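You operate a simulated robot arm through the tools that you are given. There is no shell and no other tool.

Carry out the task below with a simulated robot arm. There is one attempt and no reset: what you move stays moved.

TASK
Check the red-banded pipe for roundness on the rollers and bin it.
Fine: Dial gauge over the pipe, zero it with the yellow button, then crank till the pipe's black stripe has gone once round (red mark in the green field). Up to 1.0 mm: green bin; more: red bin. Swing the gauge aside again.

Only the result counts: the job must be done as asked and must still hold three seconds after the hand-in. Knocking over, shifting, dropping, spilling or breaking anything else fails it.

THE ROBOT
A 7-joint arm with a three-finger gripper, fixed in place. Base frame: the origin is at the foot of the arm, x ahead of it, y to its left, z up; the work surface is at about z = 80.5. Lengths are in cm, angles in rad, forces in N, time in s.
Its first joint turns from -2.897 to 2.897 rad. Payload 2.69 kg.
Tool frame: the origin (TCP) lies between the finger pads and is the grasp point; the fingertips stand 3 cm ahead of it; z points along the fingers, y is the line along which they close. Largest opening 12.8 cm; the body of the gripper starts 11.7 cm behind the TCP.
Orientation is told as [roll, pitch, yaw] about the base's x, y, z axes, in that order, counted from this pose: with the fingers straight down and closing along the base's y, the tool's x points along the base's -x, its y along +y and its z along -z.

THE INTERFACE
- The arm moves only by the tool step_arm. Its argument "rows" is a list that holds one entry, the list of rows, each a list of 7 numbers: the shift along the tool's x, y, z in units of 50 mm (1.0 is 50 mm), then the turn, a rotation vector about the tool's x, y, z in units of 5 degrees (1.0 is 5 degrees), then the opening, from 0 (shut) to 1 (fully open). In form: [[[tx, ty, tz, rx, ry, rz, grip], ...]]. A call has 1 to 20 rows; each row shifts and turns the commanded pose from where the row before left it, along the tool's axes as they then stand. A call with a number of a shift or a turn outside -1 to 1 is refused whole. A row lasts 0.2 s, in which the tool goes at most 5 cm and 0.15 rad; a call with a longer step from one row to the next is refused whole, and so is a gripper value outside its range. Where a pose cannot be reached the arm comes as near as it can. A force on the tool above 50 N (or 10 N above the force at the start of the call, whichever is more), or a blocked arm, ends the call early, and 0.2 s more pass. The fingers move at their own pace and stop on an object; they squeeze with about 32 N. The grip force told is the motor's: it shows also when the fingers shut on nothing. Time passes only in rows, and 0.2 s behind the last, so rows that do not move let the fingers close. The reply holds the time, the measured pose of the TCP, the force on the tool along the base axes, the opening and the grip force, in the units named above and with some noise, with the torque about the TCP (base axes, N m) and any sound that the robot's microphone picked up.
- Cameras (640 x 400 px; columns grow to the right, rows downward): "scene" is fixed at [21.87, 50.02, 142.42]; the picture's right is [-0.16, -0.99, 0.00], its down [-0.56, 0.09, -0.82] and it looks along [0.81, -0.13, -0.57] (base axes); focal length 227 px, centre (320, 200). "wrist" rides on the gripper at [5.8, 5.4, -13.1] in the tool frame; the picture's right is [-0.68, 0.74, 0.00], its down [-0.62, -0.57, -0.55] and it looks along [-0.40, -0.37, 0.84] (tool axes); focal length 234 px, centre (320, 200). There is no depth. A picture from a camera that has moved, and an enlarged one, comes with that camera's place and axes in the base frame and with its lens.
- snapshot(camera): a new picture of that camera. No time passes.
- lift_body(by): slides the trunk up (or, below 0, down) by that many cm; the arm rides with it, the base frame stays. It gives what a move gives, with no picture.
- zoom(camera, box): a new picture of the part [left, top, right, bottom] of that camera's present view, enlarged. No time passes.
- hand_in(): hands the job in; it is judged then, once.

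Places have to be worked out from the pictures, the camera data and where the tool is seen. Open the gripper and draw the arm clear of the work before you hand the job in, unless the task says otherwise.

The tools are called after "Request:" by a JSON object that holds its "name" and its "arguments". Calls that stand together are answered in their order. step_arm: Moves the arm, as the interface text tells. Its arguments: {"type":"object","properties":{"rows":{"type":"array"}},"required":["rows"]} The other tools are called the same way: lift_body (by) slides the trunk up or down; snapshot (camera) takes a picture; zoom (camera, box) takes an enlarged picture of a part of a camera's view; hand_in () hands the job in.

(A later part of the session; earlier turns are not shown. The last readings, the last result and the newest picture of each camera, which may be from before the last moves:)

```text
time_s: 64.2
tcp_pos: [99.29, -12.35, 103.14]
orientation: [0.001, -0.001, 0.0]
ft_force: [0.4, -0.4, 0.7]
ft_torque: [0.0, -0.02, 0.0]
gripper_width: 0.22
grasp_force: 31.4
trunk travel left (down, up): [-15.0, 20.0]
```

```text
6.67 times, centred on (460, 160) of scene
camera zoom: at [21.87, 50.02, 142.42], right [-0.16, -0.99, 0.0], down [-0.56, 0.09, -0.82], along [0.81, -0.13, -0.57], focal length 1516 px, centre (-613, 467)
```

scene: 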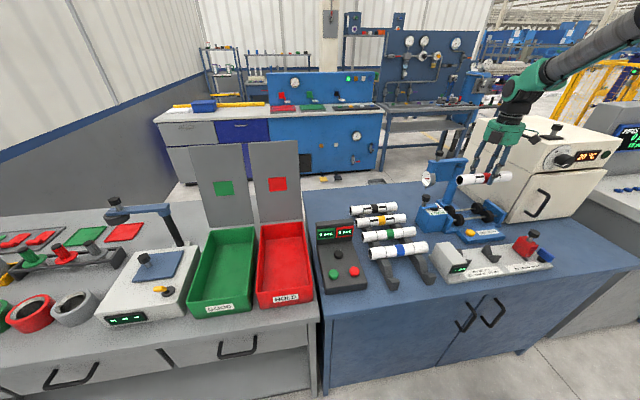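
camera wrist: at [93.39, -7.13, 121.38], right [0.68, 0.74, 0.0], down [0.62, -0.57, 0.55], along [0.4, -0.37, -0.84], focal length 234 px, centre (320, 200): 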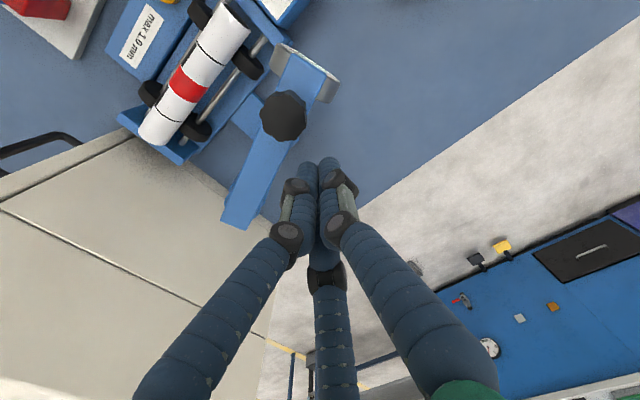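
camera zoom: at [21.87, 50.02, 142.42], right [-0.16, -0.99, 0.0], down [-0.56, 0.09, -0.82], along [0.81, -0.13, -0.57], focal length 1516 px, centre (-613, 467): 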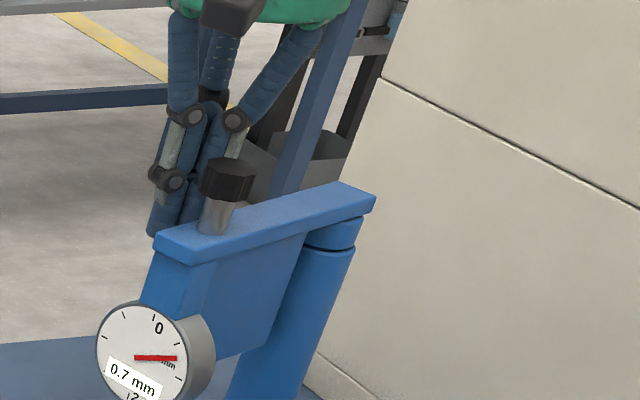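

The fingertips are behind the bar next to the knob. I push the bar around slowly, first ~40° of the arc.

Request:
{"name": "step_arm", "arguments": {"rows": [[[0.115, -0.04, 0, 0, 0, 0, 0], [0.115, -0.04, 0, 0, 0, 0, 0], [0.147, 0, 0, 0, 0, 0, 0], [0.147, 0, 0, 0, 0, 0, 0], [0.147, -0.027, 0, 0, 0, 0, 0], [0.147, -0.027, 0, 0, 0, 0, 0], [0.139, -0.051, 0, 0, 0, 0, 0], [0.139, -0.051, 0, 0, 0, 0, 0], [0.129, -0.076, 0, 0, 0, 0, 0], [0.129, -0.076, 0, 0, 0, 0, 0]]]}}

Request:
{"name": "zoom", "arguments": {"camera": "wrist", "box": [160, 30, 480, 240]}}

Request:
{"name": "zoom", "arguments": {"camera": "scene", "box": [410, 120, 530, 220]}}

```text
time_s: 66.4
tcp_pos: [92.56, -14.4, 103.34]
orientation: [-0.001, -0.001, -0.002]
ft_force: [-0.1, 0.5, 0.2]
ft_torque: [0.0, -0.03, 0.03]
gripper_width: 0.19
grasp_force: 31.5
trunk travel left (down, up): [-15.0, 20.0]
```

```text
1.90 times, centred on (320, 135) of wrist
camera zoom: at [86.62, -9.1, 116.37], right [0.68, 0.74, 0.0], down [0.62, -0.57, 0.55], along [0.4, -0.37, -0.84], focal length 446 px, centre (320, 324)
```

zoom: 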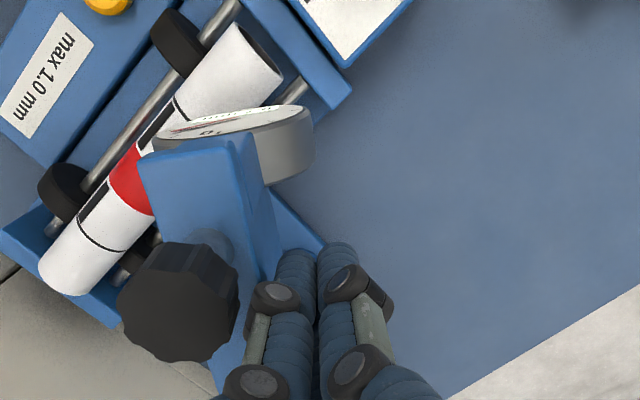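

```text
4.00 times, centred on (470, 170) of scene
camera zoom: at [21.87, 50.02, 142.42], right [-0.16, -0.99, 0.0], down [-0.56, 0.09, -0.82], along [0.81, -0.13, -0.57], focal length 909 px, centre (-280, 320)
```

zoom: 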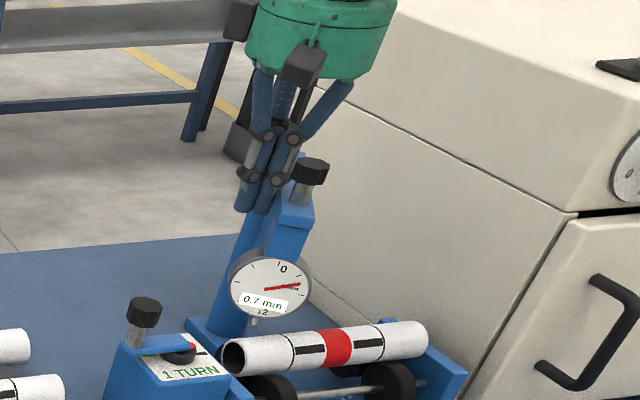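

The arm swings smoothly and is now at about 149°. I push on toward 176°.

Request:
{"name": "step_arm", "arguments": {"rows": [[[0.114, -0.096, 0, 0, 0, 0, 0], [0.114, -0.096, 0, 0, 0, 0, 0], [0.094, -0.115, 0, 0, 0, 0, 0], [0.094, -0.115, 0, 0, 0, 0, 0], [0.074, -0.13, 0, 0, 0, 0, 0], [0.074, -0.13, 0, 0, 0, 0, 0]]]}}

Request:
{"name": "zoom", "arguments": {"camera": "wrist", "box": [160, 30, 480, 240]}}

Request:
{"name": "zoom", "arguments": {"camera": "scene", "box": [430, 140, 530, 230]}}

```text
time_s: 67.8
tcp_pos: [89.64, -17.72, 103.17]
orientation: [0.0, 0.0, 0.0]
ft_force: [0.5, 0.2, -1.3]
ft_torque: [0.0, 0.03, 0.01]
gripper_width: 0.2
grasp_force: 31.5
trunk travel left (down, up): [-15.0, 20.0]
```

```text
1.90 times, centred on (320, 135) of wrist
camera zoom: at [83.83, -12.45, 116.36], right [0.68, 0.74, 0.0], down [0.62, -0.57, 0.55], along [0.4, -0.37, -0.84], focal length 446 px, centre (320, 324)
```

zoom: 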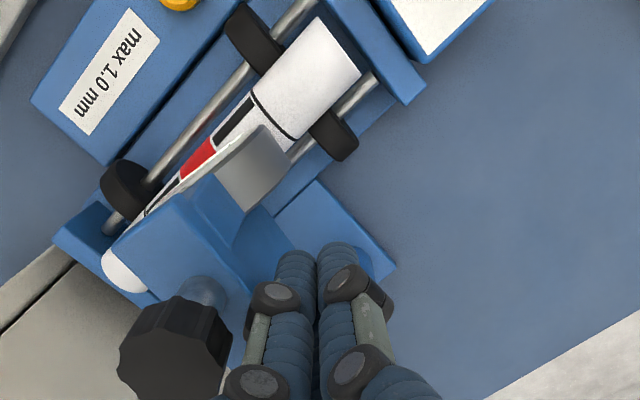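

```text
4.44 times, centred on (480, 185) of scene
camera zoom: at [21.87, 50.02, 142.42], right [-0.16, -0.99, 0.0], down [-0.56, 0.09, -0.82], along [0.81, -0.13, -0.57], focal length 1010 px, centre (-391, 267)
```

zoom: 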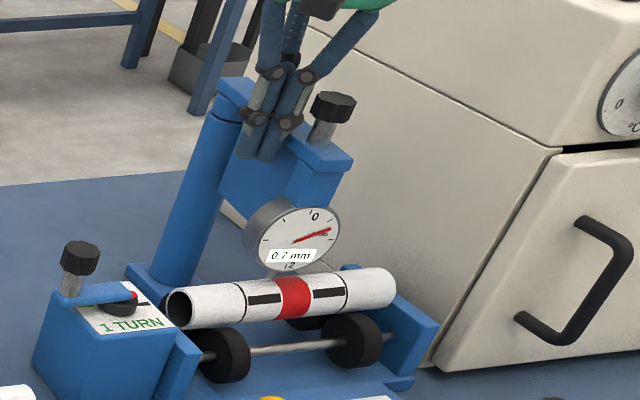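

The gauge now hangs over the red band at about 175°. I nudge a little farther while watching for a stop.

Request:
{"name": "step_arm", "arguments": {"rows": [[[0.01, -0.08, 0, 0, 0, 0, 0], [0.01, -0.08, 0, 0, 0, 0, 0], [0, -0.04, 0, 0, 0, 0, 0]]]}}

Request:
{"name": "zoom", "arguments": {"camera": "wrist", "box": [160, 30, 480, 240]}}

Request:
{"name": "zoom", "arguments": {"camera": "scene", "box": [430, 140, 530, 230]}}

```text
time_s: 68.6
tcp_pos: [89.58, -18.71, 103.18]
orientation: [0.0, 0.0, 0.0]
ft_force: [0.4, -0.5, 0.3]
ft_torque: [-0.01, -0.01, 0.0]
gripper_width: 0.2
grasp_force: 31.6
trunk travel left (down, up): [-15.0, 20.0]
```

```text
1.90 times, centred on (320, 135) of wrist
camera zoom: at [83.76, -13.53, 116.38], right [0.68, 0.74, 0.0], down [0.62, -0.57, 0.55], along [0.4, -0.37, -0.84], focal length 446 px, centre (320, 324)
```

zoom: 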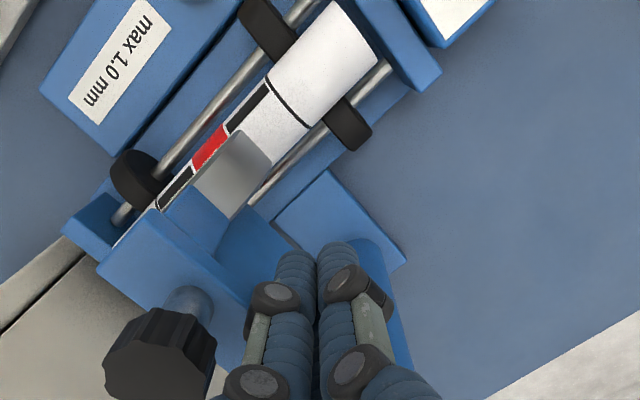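

```text
4.44 times, centred on (480, 185) of scene
camera zoom: at [21.87, 50.02, 142.42], right [-0.16, -0.99, 0.0], down [-0.56, 0.09, -0.82], along [0.81, -0.13, -0.57], focal length 1010 px, centre (-391, 267)
```

zoom: 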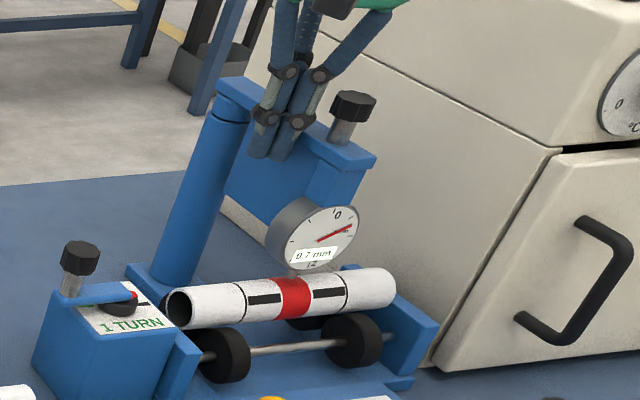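

The bar now stands square over the pipe's middle (about 180°). I lift away and move above the yellow button (about (76.1, -17.1, 82.6)), tilting the hand 20° so its body stays clear of the gauge.

Request:
{"name": "step_arm", "arguments": {"rows": [[[0, 0.06, 0, 0, 0, 0, 0], [0, 0, -0.6, 0, 0, 0, 0], [0, 0, -0.6, 0, 0, 0, 0], [0, 0, -0.6, 0, 0, 0, 0], [0.725, 0.06, 0, 0, 0, 0, 0], [0.725, 0.06, 0, 0, 0, 0, 0], [0.725, 0.07, 0, 0, 0, 0, 0], [0.725, 0.07, 0, 0, 0, 0, 0], [0, 0, 0, 0, -1, 0, 0], [0, 0, 0, 0, -1, 0, 0], [0, 0, 0, 0, -1, 0, 0], [0, 0, 0, 0, -1, 0, 0], [0, 0, 0, 0, 0, 0, 0]]]}}

Request:
{"name": "snapshot", "arguments": {"camera": "wrist"}}

Request:
{"name": "zoom", "arguments": {"camera": "scene", "box": [400, 130, 540, 250]}}

```text
time_s: 71.4
tcp_pos: [74.9, -17.17, 112.21]
orientation: [0.002, -0.35, 0.0]
ft_force: [-0.5, -0.2, 0.9]
ft_torque: [-0.02, -0.05, -0.02]
gripper_width: 0.2
grasp_force: 31.6
trunk travel left (down, up): [-15.0, 20.0]
```

```text
taken
camera wrist: at [65.08, -11.86, 122.63], right [0.64, 0.74, 0.23], down [0.39, -0.57, 0.73], along [0.67, -0.37, -0.65], focal length 234 px, centre (320, 200)
```

wrist: 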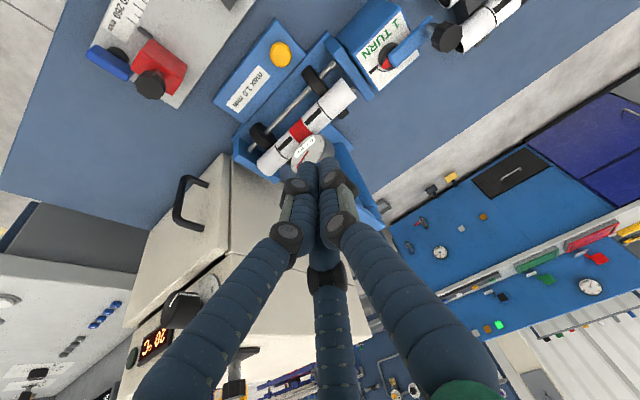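

```text
3.33 times, centred on (470, 190) of scene
camera zoom: at [21.87, 50.02, 142.42], right [-0.16, -0.99, 0.0], down [-0.56, 0.09, -0.82], along [0.81, -0.13, -0.57], focal length 758 px, centre (-180, 233)
```

zoom: 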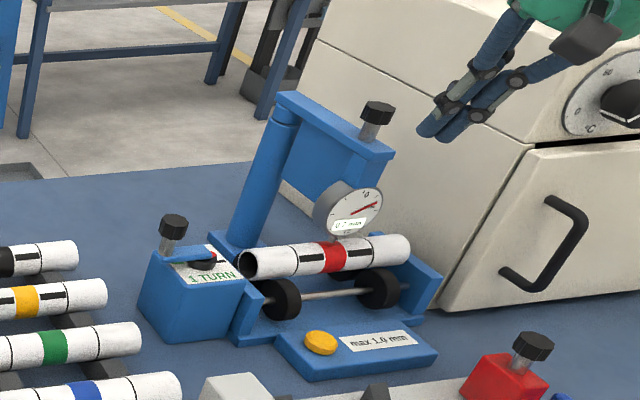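

The tilt is right and the button measures (76.15, -16.9). I descend vertically to just above it.

Request:
{"name": "step_arm", "arguments": {"rows": [[[0.21, 0.054, 0.7, 0, 0, 0, 0], [0.251, 0, 0.689, 0, 0, 0, 0], [0.251, 0, 0.689, 0, 0, 0, 0], [0.251, 0, 0.689, 0, 0, 0, 0], [0.251, 0, 0.689, 0, 0, 0, 0], [0.251, 0, 0.689, 0, 0, 0, 0], [0, 0, 0, 0, 0, 0, 0]]]}}

Request:
{"name": "zoom", "arguments": {"camera": "wrist", "box": [200, 40, 440, 220]}}

Request:
{"name": "zoom", "arguments": {"camera": "scene", "box": [430, 170, 530, 250]}}

```text
time_s: 73.0
tcp_pos: [75.26, -16.86, 90.22]
orientation: [0.0, -0.349, -0.001]
ft_force: [0.2, 0.6, -0.6]
ft_torque: [0.03, -0.01, -0.02]
gripper_width: 0.2
grasp_force: 31.2
trunk travel left (down, up): [-15.0, 20.0]
```

```text
2.22 times, centred on (320, 130) of wrist
camera zoom: at [65.3, -11.52, 100.64], right [0.64, 0.74, 0.23], down [0.39, -0.57, 0.73], along [0.67, -0.37, -0.65], focal length 520 px, centre (320, 356)
```

zoom: 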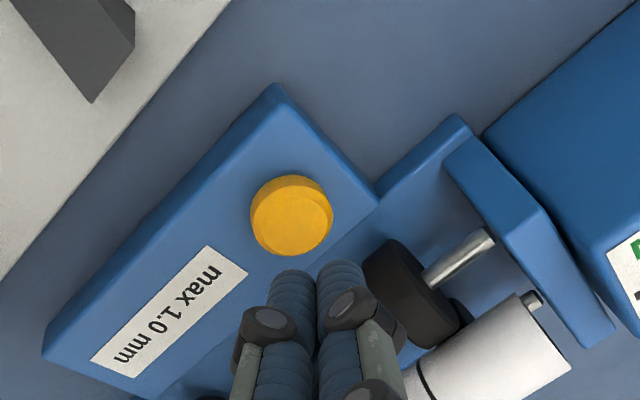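

```text
5.00 times, centred on (480, 210) of scene
camera zoom: at [21.87, 50.02, 142.42], right [-0.16, -0.99, 0.0], down [-0.56, 0.09, -0.82], along [0.81, -0.13, -0.57], focal length 1137 px, centre (-480, 150)
```

zoom: 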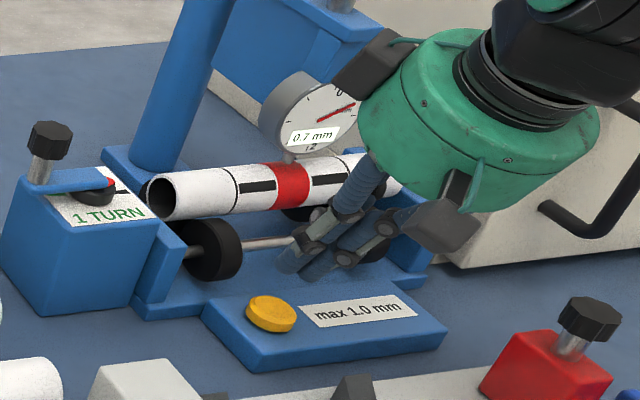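

Fingertips are right above the button. I go down to near contact and then press in small steps, watching the force and the gauge.

Request:
{"name": "step_arm", "arguments": {"rows": [[[0.08, 0, 0.219, 0, 0, 0, 0], [0.08, 0, 0.219, 0, 0, 0, 0], [0.08, 0, 0.219, 0, 0, 0, 0], [0.0137, 0, 0.0376, 0, 0, 0, 0], [0.0137, 0, 0.0376, 0, 0, 0, 0]]]}}

Request:
{"name": "step_arm", "arguments": {"rows": [[[0.0137, 0, 0.0376, 0, 0, 0, 0], [0.0137, 0, 0.0376, 0, 0, 0, 0]]]}}

Request:
{"name": "zoom", "arguments": {"camera": "wrist", "box": [200, 40, 440, 220]}}

```text
time_s: 74.2
tcp_pos: [75.16, -16.94, 86.43]
orientation: [0.002, -0.35, 0.001]
ft_force: [0.6, 0.5, 1.4]
ft_torque: [0.04, -0.01, 0.01]
gripper_width: 0.21
grasp_force: 30.9
trunk travel left (down, up): [-15.0, 20.0]
heard: click
```

```text
time_s: 74.8
tcp_pos: [75.3, -16.92, 86.14]
orientation: [0.0, -0.35, -0.001]
ft_force: [-3.4, -3.1, 13.0]
ft_torque: [-0.13, 0.19, 0.01]
gripper_width: 0.21
grasp_force: 31.3
trunk travel left (down, up): [-15.0, 20.0]
```

```text
2.22 times, centred on (320, 130) of wrist
camera zoom: at [65.27, -11.59, 96.45], right [0.64, 0.74, 0.23], down [0.39, -0.57, 0.73], along [0.67, -0.37, -0.65], focal length 520 px, centre (320, 356)
```

zoom: 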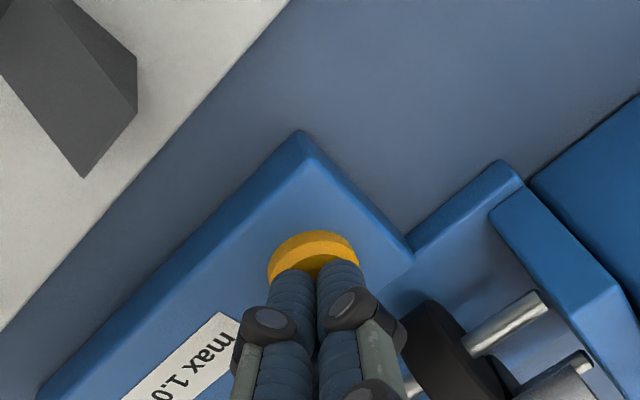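

A click was heard, so the button was pressed. I check the gauge's reading before releasing.

Request:
{"name": "zoom", "arguments": {"camera": "scene", "box": [455, 170, 505, 205]}}

Request:
{"name": "step_arm", "arguments": {"rows": [[[-0.0274, 0, -0.0752, 0, 0, 0, 0], [-0.08, 0, -0.219, 0, 0, 0, 0], [-0.16, 0, -0.44, 0, 0, 0, 0], [-0.251, 0, -0.689, 0, 0, 0, 0], [-0.251, 0, -0.689, 0, 0, 0, 0], [-0.251, 0, -0.689, 0, 0, 0, 0], [-0.251, 0, -0.689, 0, 0, 0, 0], [-0.251, 0, -0.689, 0, 0, 0, 0], [0, 0, 0, 0, 0, 0, 0]]]}}

Request:
{"name": "zoom", "arguments": {"camera": "scene", "box": [455, 170, 505, 205]}}

```text
11.43 times, centred on (480, 188) of scene
camera zoom: at [21.87, 50.02, 142.42], right [-0.16, -0.99, 0.0], down [-0.56, 0.09, -0.82], along [0.81, -0.13, -0.57], focal length 2598 px, centre (-1509, 343)
```

zoom: 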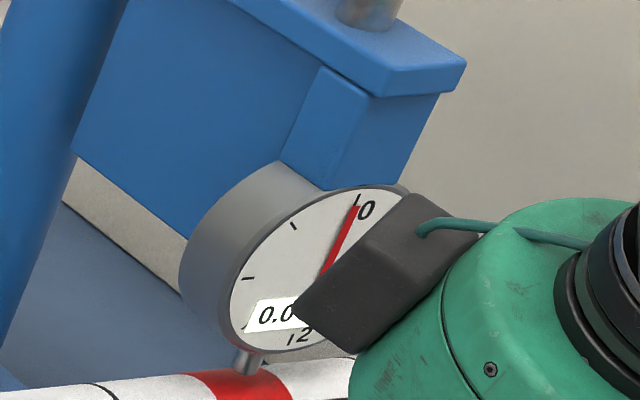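

```text
time_s: 76.8
tcp_pos: [75.19, -16.83, 108.27]
orientation: [0.0, -0.349, -0.001]
ft_force: [-0.2, -0.2, 0.2]
ft_torque: [0.01, 0.01, 0.01]
gripper_width: 0.23
grasp_force: 31.4
trunk travel left (down, up): [-15.0, 20.0]
```

```text
11.43 times, centred on (480, 188) of scene
camera zoom: at [21.87, 50.02, 142.42], right [-0.16, -0.99, 0.0], down [-0.56, 0.09, -0.82], along [0.81, -0.13, -0.57], focal length 2598 px, centre (-1509, 343)
```

zoom: 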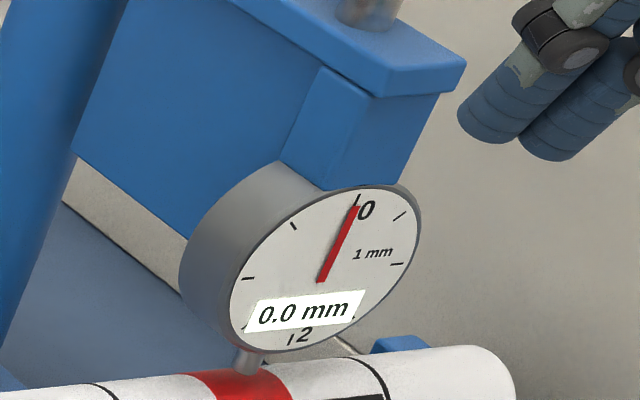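

The gauge is zeroed at 0.0 mm with its plunger on the pipe. Now I straighten the hand and move to where the wrist camera can look straight at the crank dial.

Request:
{"name": "step_arm", "arguments": {"rows": [[[0, 0, 0, 0, 1, 0, 0], [0, 0, 0, 0, 1, 0, 0], [0, 0, 0, 0, 1, 0, 0], [0, 0, 0, 0, 1, 0, 0], [-0.556, 0.308, 0.196, 0, 0, 0, 0], [-0.556, 0.308, 0.196, 0, 0, 0, 0], [-0.556, 0.308, 0.196, 0, 0, 0, 0], [-0.556, 0.308, 0.196, 0, 0, 0, 0], [-0.556, 0.308, 0.196, 0, 0, 0, 0], [0, 0, 0, 0, 0, 0, 0]]]}}

Request:
{"name": "snapshot", "arguments": {"camera": "wrist"}}

Request:
{"name": "zoom", "arguments": {"camera": "wrist", "box": [260, 30, 380, 120]}}

```text
time_s: 79.0
tcp_pos: [89.17, -9.18, 103.19]
orientation: [0.001, 0.001, 0.0]
ft_force: [1.0, 0.4, -0.6]
ft_torque: [-0.07, -0.04, 0.01]
gripper_width: 0.21
grasp_force: 31.1
trunk travel left (down, up): [-15.0, 20.0]
```

```text
taken
camera wrist: at [83.47, -3.86, 116.36], right [0.68, 0.74, 0.0], down [0.62, -0.57, 0.55], along [0.4, -0.37, -0.84], focal length 234 px, centre (320, 200)
```

wrist: 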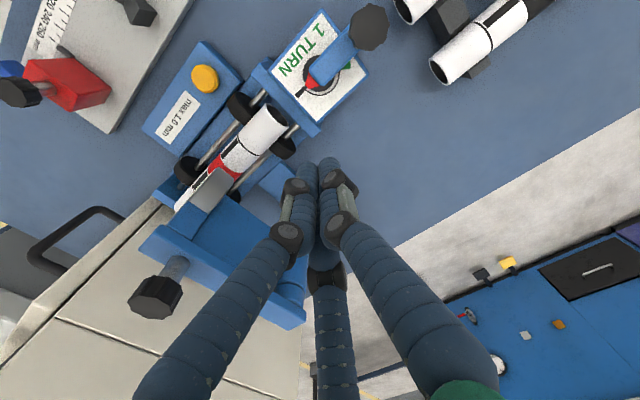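

```text
4.44 times, centred on (320, 75) of wrist
camera zoom: at [83.47, -3.86, 116.36], right [0.68, 0.74, 0.0], down [0.62, -0.57, 0.55], along [0.4, -0.37, -0.84], focal length 1041 px, centre (320, 756)
```

zoom: 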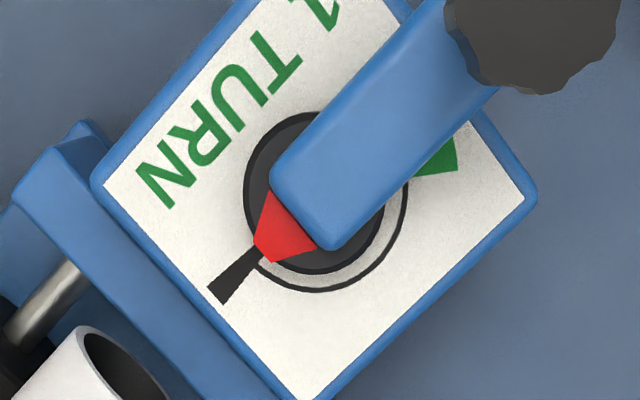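

The dial shows the start tick at -y, an arc running counter-clockwise (seen from above), and a green sector around the far side — so I must crank CCW by about 145–180°. I place the closed fingers behind the crank knob, on its +x side.

Request:
{"name": "step_arm", "arguments": {"rows": [[[0.035, 0.73, 0, 0, 0, 0, 0], [0.035, 0.73, 0, 0, 0, 0, 0], [0, 0, 0.5, 0, 0, 0, 0], [0, 0, 0.5, 0, 0, 0, 0], [0, 0, 0.4, 0, 0, 0, 0], [0, 0, 0.24, 0, 0, 0, 0], [0, 0, 0, 0, 0, 0, 0]]]}}

Request:
{"name": "snapshot", "arguments": {"camera": "wrist"}}

Request:
{"name": "zoom", "arguments": {"camera": "scene", "box": [400, 150, 520, 240]}}

```text
time_s: 80.6
tcp_pos: [88.76, -1.9, 95.06]
orientation: [0.001, 0.0, -0.001]
ft_force: [-0.6, -0.1, -0.5]
ft_torque: [0.01, 0.02, 0.04]
gripper_width: 0.19
grasp_force: 31.8
trunk travel left (down, up): [-15.0, 20.0]
```

```text
taken
camera wrist: at [83.04, 3.4, 108.22], right [0.68, 0.74, 0.0], down [0.62, -0.57, 0.55], along [0.4, -0.37, -0.84], focal length 234 px, centre (320, 200)
```

wrist: 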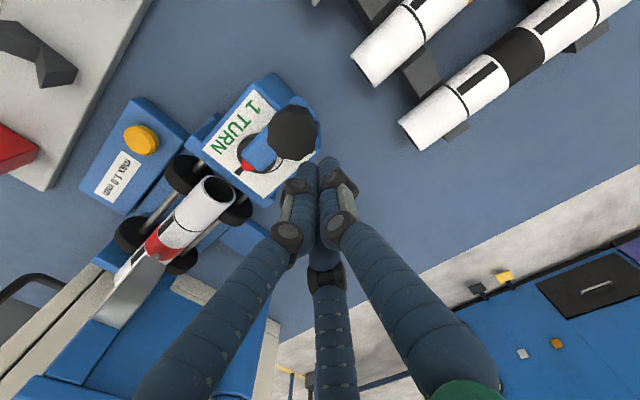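

```text
4.44 times, centred on (460, 195) of scene
camera zoom: at [21.87, 50.02, 142.42], right [-0.16, -0.99, 0.0], down [-0.56, 0.09, -0.82], along [0.81, -0.13, -0.57], focal length 1010 px, centre (-302, 222)
```

zoom: 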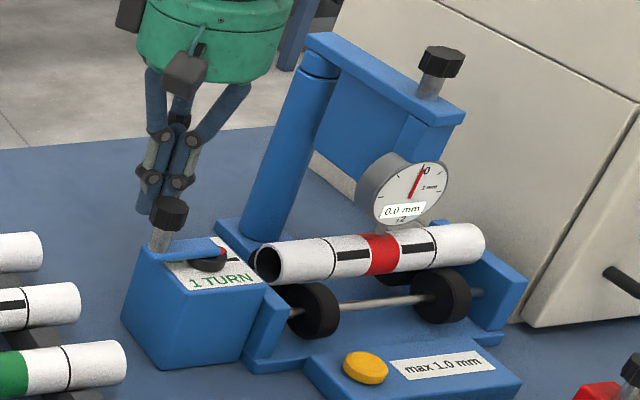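

Fingers are behind the knob with the gauge in clear view at 0.0. I start cranking CCW: first ~30° of finger travel, which should just begin to turn the knob.

Request:
{"name": "step_arm", "arguments": {"rows": [[[0.064, 0.062, 0, 0, 0, 0, 0], [0.068, 0.056, 0, 0, 0, 0, 0], [0.074, 0.052, 0, 0, 0, 0, 0], [0.076, 0.042, 0, 0, 0, 0, 0], [0.082, 0.038, 0, 0, 0, 0, 0], [0.084, 0.03, 0, 0, 0, 0, 0]]]}}

Request:
{"name": "zoom", "arguments": {"camera": "wrist", "box": [160, 60, 400, 220]}}

Request:
{"name": "zoom", "arguments": {"camera": "scene", "box": [420, 170, 520, 240]}}

```text
time_s: 82.0
tcp_pos: [86.64, -0.49, 95.08]
orientation: [-0.002, 0.0, 0.0]
ft_force: [0.7, 0.0, 0.3]
ft_torque: [-0.01, -0.02, 0.0]
gripper_width: 0.21
grasp_force: 31.0
trunk travel left (down, up): [-15.0, 20.0]
```

```text
2.50 times, centred on (280, 140) of wrist
camera zoom: at [80.76, 4.81, 108.29], right [0.68, 0.74, 0.0], down [0.62, -0.57, 0.55], along [0.4, -0.37, -0.84], focal length 585 px, centre (420, 350)
```

zoom: 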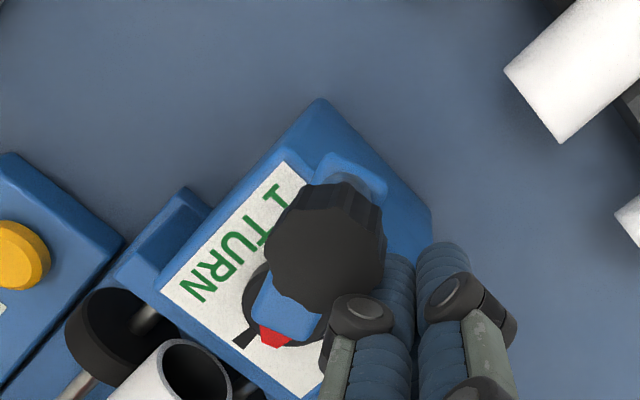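

```text
5.71 times, centred on (470, 205) of scene
camera zoom: at [21.87, 50.02, 142.42], right [-0.16, -0.99, 0.0], down [-0.56, 0.09, -0.82], along [0.81, -0.13, -0.57], focal length 1299 px, centre (-537, 171)
```

zoom: 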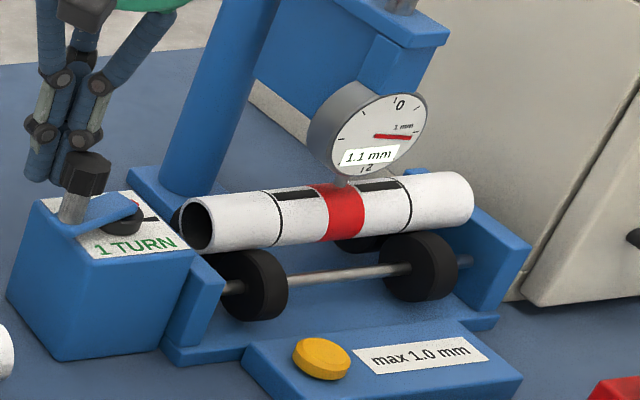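

The crank turns and the pipe with it: the gauge already reads 1.1 mm. I continue the turn step by step, recording the reading.

Request:
{"name": "step_arm", "arguments": {"rows": [[[0.086, 0.022, 0, 0, 0, 0, 0], [0.088, 0.014, 0, 0, 0, 0, 0], [0.088, 0.008, 0, 0, 0, 0, 0], [0.09, -0.002, 0, 0, 0, 0, 0]]]}}

Request:
{"name": "zoom", "arguments": {"camera": "scene", "box": [420, 170, 520, 240]}}

Request:
{"name": "step_arm", "arguments": {"rows": [[[0.088, -0.008, 0, 0, 0, 0, 0], [0.088, -0.016, 0, 0, 0, 0, 0], [0.086, -0.024, 0, 0, 0, 0, 0], [0.082, -0.032, 0, 0, 0, 0, 0]]]}}

Request:
{"name": "zoom", "arguments": {"camera": "scene", "box": [420, 170, 520, 240]}}

Request:
{"name": "zoom", "arguments": {"camera": "wrist", "box": [160, 60, 400, 220]}}

```text
time_s: 83.0
tcp_pos: [84.74, -0.32, 95.05]
orientation: [0.0, 0.0, 0.0]
ft_force: [0.2, 0.1, 0.2]
ft_torque: [0.02, 0.01, -0.01]
gripper_width: 0.23
grasp_force: 31.7
trunk travel left (down, up): [-15.0, 20.0]
```

```text
5.71 times, centred on (470, 205) of scene
camera zoom: at [21.87, 50.02, 142.42], right [-0.16, -0.99, 0.0], down [-0.56, 0.09, -0.82], along [0.81, -0.13, -0.57], focal length 1299 px, centre (-537, 171)
```

zoom: 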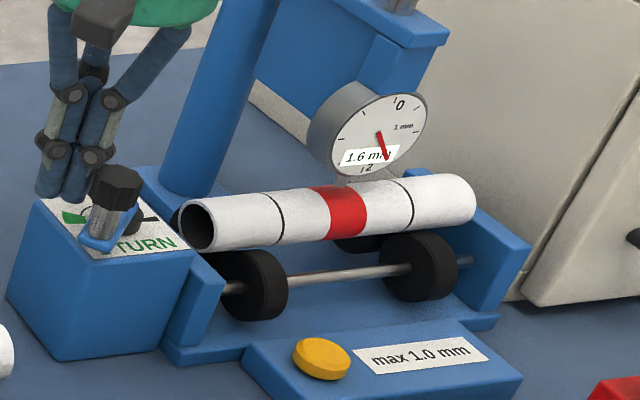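

```text
time_s: 84.0
tcp_pos: [83.03, -0.73, 95.24]
orientation: [-0.001, 0.001, 0.001]
ft_force: [0.0, 0.6, -0.4]
ft_torque: [0.01, -0.01, -0.01]
gripper_width: 0.2
grasp_force: 31.6
trunk travel left (down, up): [-15.0, 20.0]
```

```text
5.71 times, centred on (470, 205) of scene
camera zoom: at [21.87, 50.02, 142.42], right [-0.16, -0.99, 0.0], down [-0.56, 0.09, -0.82], along [0.81, -0.13, -0.57], focal length 1299 px, centre (-537, 171)
```

zoom: 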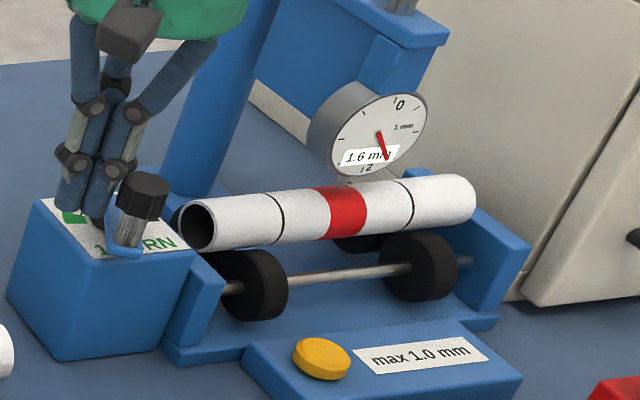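

```text
2.50 times, centred on (280, 140) of wrist
camera zoom: at [77.29, 4.58, 108.3], right [0.68, 0.74, 0.0], down [0.62, -0.57, 0.55], along [0.4, -0.37, -0.84], focal length 585 px, centre (420, 350)
```

zoom: 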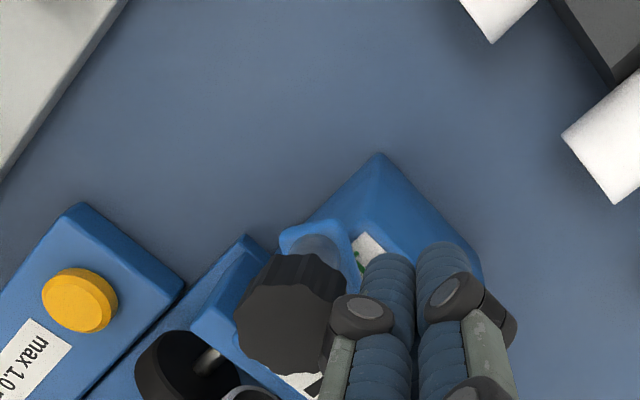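

The reading has gone to 1.6 mm and held there (peak hold, it seems). I keep cranking toward the green field.

Request:
{"name": "step_arm", "arguments": {"rows": [[[0.08, -0.038, 0, 0, 0, 0, 0], [0.078, -0.044, 0, 0, 0, 0, 0], [0.072, -0.052, 0, 0, 0, 0, 0], [0.068, -0.058, 0, 0, 0, 0, 0]]]}}

Request:
{"name": "zoom", "arguments": {"camera": "scene", "box": [420, 170, 520, 240]}}

Request:
{"name": "step_arm", "arguments": {"rows": [[[0.062, -0.064, 0, 0, 0, 0, 0], [0.056, -0.068, 0, 0, 0, 0, 0], [0.052, -0.074, 0, 0, 0, 0, 0], [0.042, -0.076, 0, 0, 0, 0, 0]]]}}

Request:
{"name": "zoom", "arguments": {"camera": "scene", "box": [420, 170, 520, 240]}}

Request:
{"name": "snapshot", "arguments": {"camera": "wrist"}}

```text
time_s: 85.0
tcp_pos: [81.6, -1.64, 95.01]
orientation: [0.001, 0.001, 0.0]
ft_force: [-0.4, 0.2, 0.3]
ft_torque: [0.03, 0.03, 0.01]
gripper_width: 0.2
grasp_force: 31.4
trunk travel left (down, up): [-15.0, 20.0]
```

```text
5.71 times, centred on (470, 205) of scene
camera zoom: at [21.87, 50.02, 142.42], right [-0.16, -0.99, 0.0], down [-0.56, 0.09, -0.82], along [0.81, -0.13, -0.57], focal length 1299 px, centre (-537, 171)
```

zoom: 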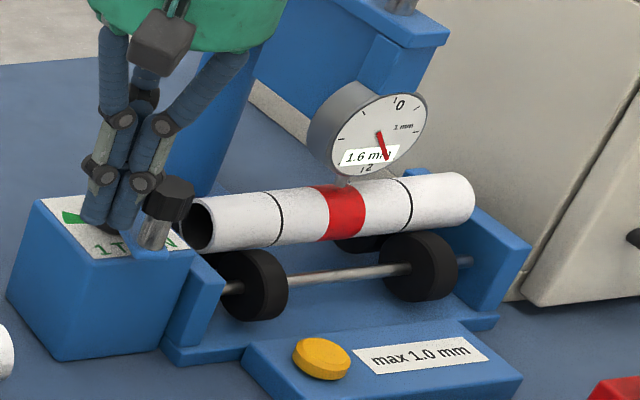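

```text
time_s: 86.0
tcp_pos: [80.48, -3.07, 95.06]
orientation: [-0.001, 0.001, 0.001]
ft_force: [-0.2, -0.2, 0.2]
ft_torque: [0.01, -0.02, 0.02]
gripper_width: 0.2
grasp_force: 31.4
trunk travel left (down, up): [-15.0, 20.0]
```

```text
5.71 times, centred on (470, 205) of scene
camera zoom: at [21.87, 50.02, 142.42], right [-0.16, -0.99, 0.0], down [-0.56, 0.09, -0.82], along [0.81, -0.13, -0.57], focal length 1299 px, centre (-537, 171)
```

zoom: 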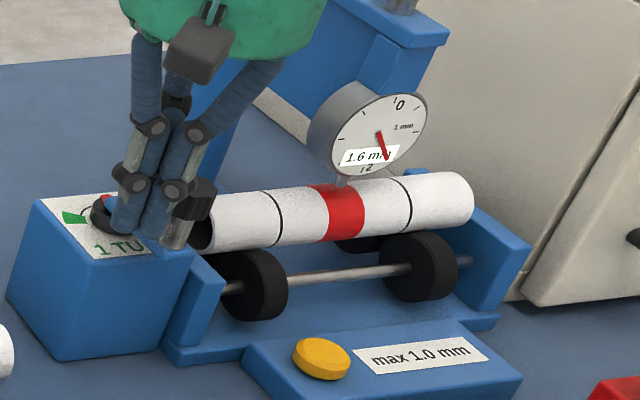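

```text
taken
camera wrist: at [74.72, 2.2, 108.25], right [0.68, 0.74, 0.0], down [0.62, -0.57, 0.55], along [0.4, -0.37, -0.84], focal length 234 px, centre (320, 200)
```

wrist: 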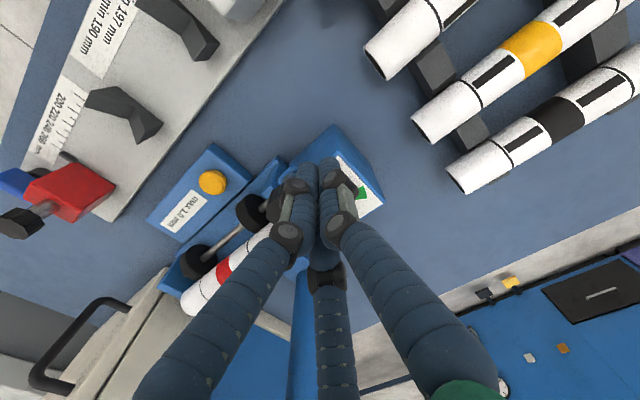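

The red mark is approaching the green field; reading still 1.6 mm. Continuing in 20° increments.

Request:
{"name": "step_arm", "arguments": {"rows": [[[0.038, -0.082, 0, 0, 0, 0, 0], [0.03, -0.084, 0, 0, 0, 0, 0], [0.022, -0.086, 0, 0, 0, 0, 0], [0.014, -0.088, 0, 0, 0, 0, 0]]]}}

Request:
{"name": "zoom", "arguments": {"camera": "scene", "box": [420, 170, 520, 240]}}

Request:
{"name": "step_arm", "arguments": {"rows": [[[0.008, -0.088, 0, 0, 0, 0, 0], [-0.002, -0.09, 0, 0, 0, 0, 0]]]}}

Request:
{"name": "zoom", "arguments": {"camera": "scene", "box": [420, 170, 520, 240]}}

Request:
{"name": "zoom", "arguments": {"camera": "scene", "box": [415, 190, 465, 225]}}

```text
time_s: 87.0
tcp_pos: [79.93, -4.74, 95.08]
orientation: [0.0, 0.002, 0.0]
ft_force: [1.0, -0.9, 0.2]
ft_torque: [-0.03, -0.01, 0.04]
gripper_width: 0.21
grasp_force: 31.1
trunk travel left (down, up): [-15.0, 20.0]
```

```text
5.71 times, centred on (470, 205) of scene
camera zoom: at [21.87, 50.02, 142.42], right [-0.16, -0.99, 0.0], down [-0.56, 0.09, -0.82], along [0.81, -0.13, -0.57], focal length 1299 px, centre (-537, 171)
```

zoom: 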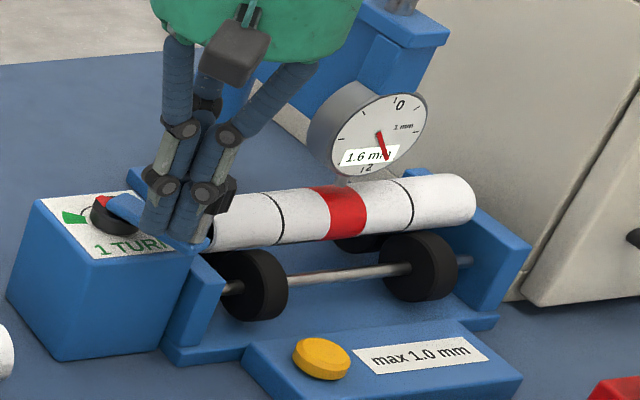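

```text
time_s: 87.6
tcp_pos: [79.84, -5.69, 95.17]
orientation: [0.002, 0.0, 0.0]
ft_force: [0.7, -0.3, 0.1]
ft_torque: [0.02, -0.01, 0.01]
gripper_width: 0.2
grasp_force: 31.5
trunk travel left (down, up): [-15.0, 20.0]
```

```text
5.71 times, centred on (470, 205) of scene
camera zoom: at [21.87, 50.02, 142.42], right [-0.16, -0.99, 0.0], down [-0.56, 0.09, -0.82], along [0.81, -0.13, -0.57], focal length 1299 px, centre (-537, 171)
```

zoom: 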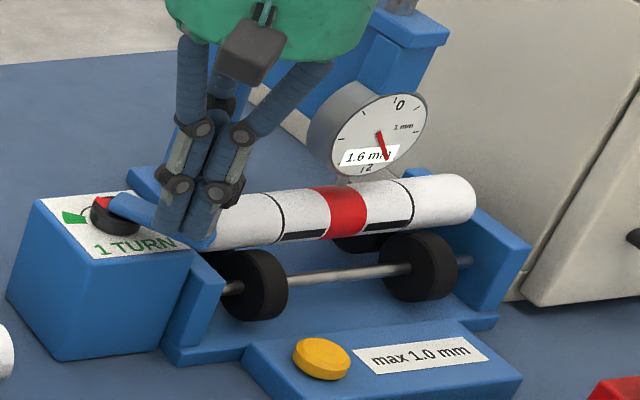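

```text
11.43 times, centred on (440, 208) of scene
camera zoom: at [21.87, 50.02, 142.42], right [-0.16, -0.99, 0.0], down [-0.56, 0.09, -0.82], along [0.81, -0.13, -0.57], focal length 2598 px, centre (-1051, 114)
```

zoom: 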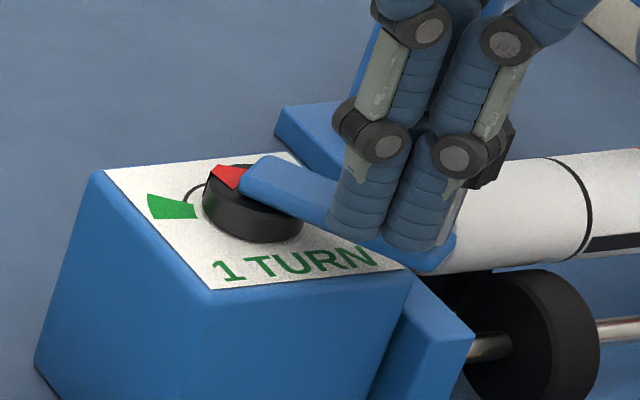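

The stripe is coming round the bottom and the red mark nears the green field. I continue another 15°.

Request:
{"name": "step_arm", "arguments": {"rows": [[[-0.008, -0.088, 0, 0, 0, 0, 0], [-0.016, -0.088, 0, 0, 0, 0, 0], [-0.024, -0.086, 0, 0, 0, 0, 0]]]}}

Request:
{"name": "zoom", "arguments": {"camera": "scene", "box": [420, 170, 520, 240]}}

Request:
{"name": "zoom", "arguments": {"camera": "scene", "box": [415, 190, 465, 225]}}

```text
time_s: 88.4
tcp_pos: [80.12, -6.97, 95.13]
orientation: [0.001, 0.001, -0.003]
ft_force: [-0.7, 0.3, 0.4]
ft_torque: [0.0, 0.02, 0.0]
gripper_width: 0.18
grasp_force: 31.5
trunk travel left (down, up): [-15.0, 20.0]
```

```text
5.71 times, centred on (470, 205) of scene
camera zoom: at [21.87, 50.02, 142.42], right [-0.16, -0.99, 0.0], down [-0.56, 0.09, -0.82], along [0.81, -0.13, -0.57], focal length 1299 px, centre (-537, 171)
```

zoom: 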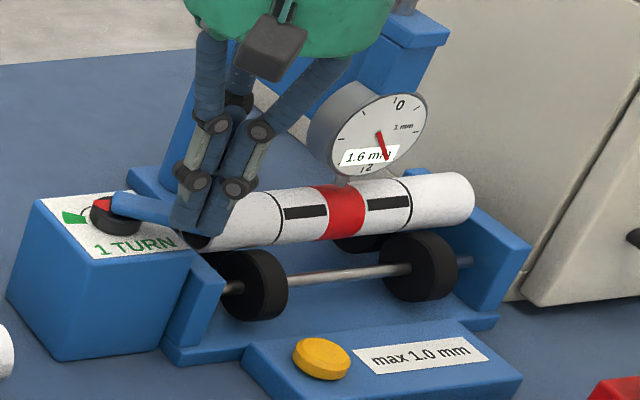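

```text
11.43 times, centred on (440, 208) of scene
camera zoom: at [21.87, 50.02, 142.42], right [-0.16, -0.99, 0.0], down [-0.56, 0.09, -0.82], along [0.81, -0.13, -0.57], focal length 2598 px, centre (-1051, 114)
```

zoom: 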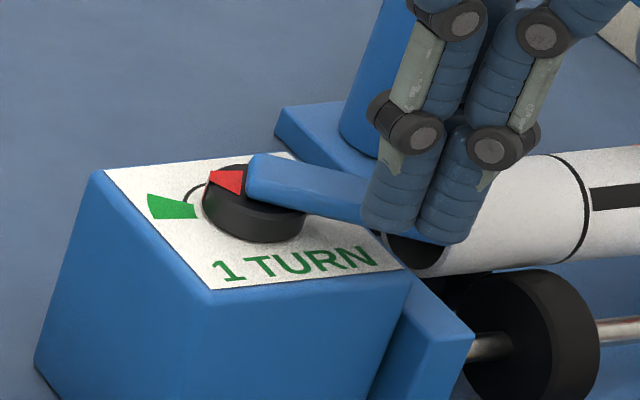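

The stripe is back at about its starting position and the peak reading is 1.6 mm. To judge the red mark against the green field exactly, I lift off and look at the dial from above.

Request:
{"name": "step_arm", "arguments": {"rows": [[[0.04, 0.04, 0, 0, 0, 0, 0], [0, 0, -0.5, 0, 0, 0, 0], [0, 0, -0.6, 0, 0, 0, 0], [0, 0, -0.55, 0, 0, 0, 0], [-0.61, -0.15, 0, 0, 0, 0, 0], [-0.61, -0.15, 0, 0, 0, 0, 0], [-0.61, -0.15, 0, 0, 0, 0, 0], [0, 0, 0, 0, 0, 0, 0]]]}}

Request:
{"name": "zoom", "arguments": {"camera": "wrist", "box": [240, 20, 400, 130]}}

Request:
{"name": "zoom", "arguments": {"camera": "scene", "box": [420, 170, 520, 240]}}

```text
time_s: 90.2
tcp_pos: [89.22, -9.17, 103.4]
orientation: [-0.001, 0.001, 0.0]
ft_force: [0.5, -0.1, -0.8]
ft_torque: [0.04, -0.01, 0.0]
gripper_width: 0.21
grasp_force: 31.7
trunk travel left (down, up): [-15.0, 20.0]
```

```text
3.64 times, centred on (320, 75) of wrist
camera zoom: at [83.53, -3.76, 116.47], right [0.68, 0.74, 0.0], down [0.62, -0.57, 0.55], along [0.4, -0.37, -0.84], focal length 852 px, centre (320, 654)
```

zoom: 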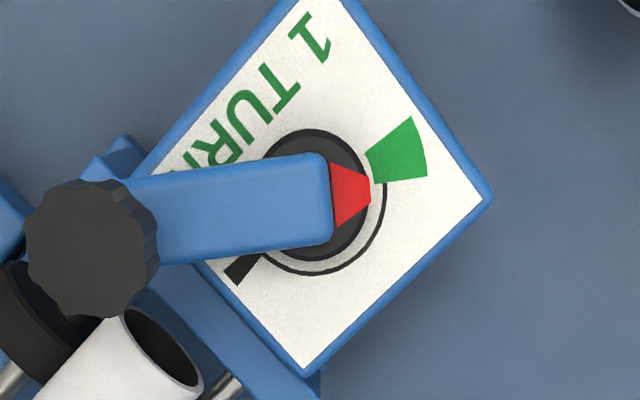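

```text
5.71 times, centred on (470, 205) of scene
camera zoom: at [21.87, 50.02, 142.42], right [-0.16, -0.99, 0.0], down [-0.56, 0.09, -0.82], along [0.81, -0.13, -0.57], focal length 1299 px, centre (-537, 171)
```

zoom: 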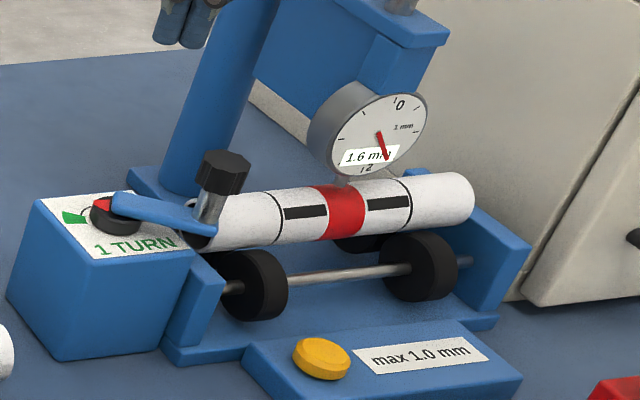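

From above: the red mark is about 20° short of the green field's centre. I go back behind the knob and push about 18° further.

Request:
{"name": "step_arm", "arguments": {"rows": [[[0.61, 0.18, 0, 0, 0, 0, 0], [0.61, 0.18, 0, 0, 0, 0, 0], [0.61, 0.18, 0, 0, 0, 0, 0], [0, 0, 0.5, 0, 0, 0, 0], [0, 0, 0.6, 0, 0, 0, 0], [0, 0, 0.5, 0, 0, 0, 0], [-0.016, -0.088, 0.05, 0, 0, 0, 0], [-0.024, -0.086, 0, 0, 0, 0, 0], [-0.032, -0.082, 0, 0, 0, 0, 0], [-0.038, -0.08, 0, 0, 0, 0, 0], [-0.044, -0.078, 0, 0, 0, 0, 0]]]}}

Request:
{"name": "zoom", "arguments": {"camera": "scene", "box": [420, 170, 520, 240]}}

Request:
{"name": "zoom", "arguments": {"camera": "scene", "box": [415, 190, 465, 225]}}

```text
time_s: 92.6
tcp_pos: [80.76, -8.36, 95.08]
orientation: [0.001, -0.001, 0.0]
ft_force: [0.0, 0.3, -0.8]
ft_torque: [0.0, -0.02, -0.03]
gripper_width: 0.2
grasp_force: 31.1
trunk travel left (down, up): [-15.0, 20.0]
```

```text
5.71 times, centred on (470, 205) of scene
camera zoom: at [21.87, 50.02, 142.42], right [-0.16, -0.99, 0.0], down [-0.56, 0.09, -0.82], along [0.81, -0.13, -0.57], focal length 1299 px, centre (-537, 171)
```

zoom: 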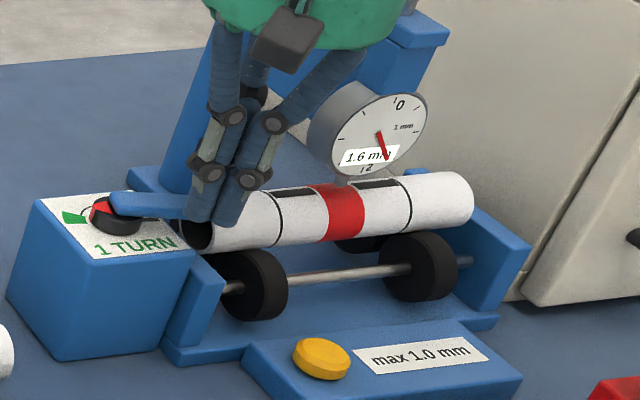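

```text
11.43 times, centred on (440, 208) of scene
camera zoom: at [21.87, 50.02, 142.42], right [-0.16, -0.99, 0.0], down [-0.56, 0.09, -0.82], along [0.81, -0.13, -0.57], focal length 2598 px, centre (-1051, 114)
```

zoom: 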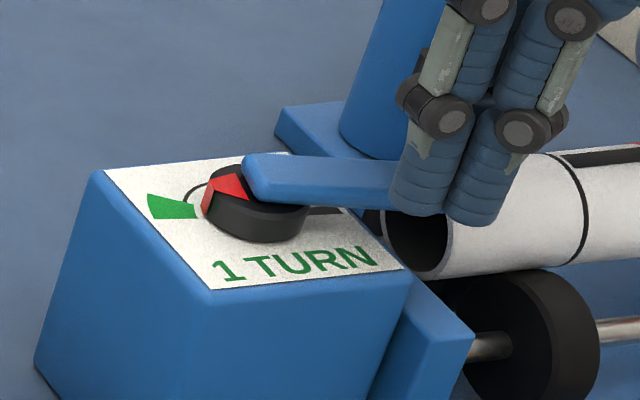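

The red mark now meets the green field in the scene view. One more small step, then I lift off and verify from above.

Request:
{"name": "step_arm", "arguments": {"rows": [[[-0.052, -0.072, 0, 0, 0, 0, 0], [0, 0, 0, 0, 0, 0, 0]]]}}

Request:
{"name": "zoom", "arguments": {"camera": "scene", "box": [455, 170, 505, 205]}}

Request:
{"name": "step_arm", "arguments": {"rows": [[[0.05, 0.04, 0, 0, 0, 0, 0], [0, 0, -0.5, 0, 0, 0, 0], [0, 0, -0.6, 0, 0, 0, 0], [0, 0, -0.55, 0, 0, 0, 0], [-0.58, -0.05, 0, 0, 0, 0, 0], [-0.58, -0.05, 0, 0, 0, 0, 0], [-0.58, -0.05, 0, 0, 0, 0, 0], [0, 0, 0, 0, 0, 0, 0]]]}}

Request:
{"name": "zoom", "arguments": {"camera": "wrist", "box": [240, 20, 400, 130]}}

Request:
{"name": "zoom", "arguments": {"camera": "scene", "box": [420, 170, 520, 240]}}

```text
time_s: 93.2
tcp_pos: [81.03, -8.75, 95.11]
orientation: [-0.001, -0.001, 0.001]
ft_force: [0.0, 0.1, 0.4]
ft_torque: [-0.02, -0.02, 0.01]
gripper_width: 0.19
grasp_force: 31.0
trunk travel left (down, up): [-15.0, 20.0]
```

```text
11.43 times, centred on (480, 188) of scene
camera zoom: at [21.87, 50.02, 142.42], right [-0.16, -0.99, 0.0], down [-0.56, 0.09, -0.82], along [0.81, -0.13, -0.57], focal length 2598 px, centre (-1509, 343)
```

zoom: 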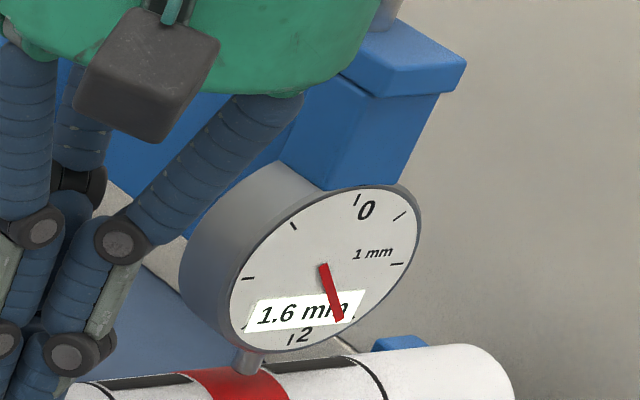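

```text
time_s: 95.0
tcp_pos: [89.38, -9.24, 103.33]
orientation: [0.0, 0.001, -0.001]
ft_force: [0.4, -1.2, 0.4]
ft_torque: [-0.01, 0.02, -0.01]
gripper_width: 0.22
grasp_force: 31.8
trunk travel left (down, up): [-15.0, 20.0]
```

```text
3.64 times, centred on (320, 75) of wrist
camera zoom: at [83.76, -3.97, 116.47], right [0.68, 0.74, 0.0], down [0.62, -0.57, 0.55], along [0.4, -0.37, -0.84], focal length 852 px, centre (320, 654)
```

zoom: 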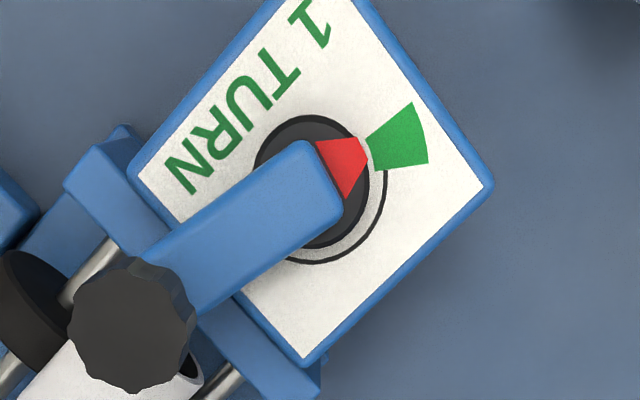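

```text
5.71 times, centred on (470, 205) of scene
camera zoom: at [21.87, 50.02, 142.42], right [-0.16, -0.99, 0.0], down [-0.56, 0.09, -0.82], along [0.81, -0.13, -0.57], focal length 1299 px, centre (-537, 171)
```

zoom: 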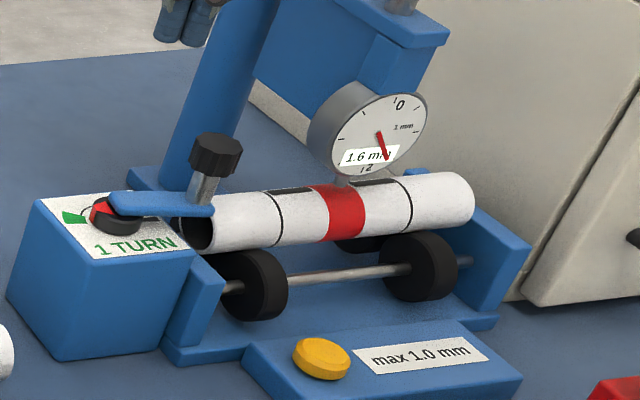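

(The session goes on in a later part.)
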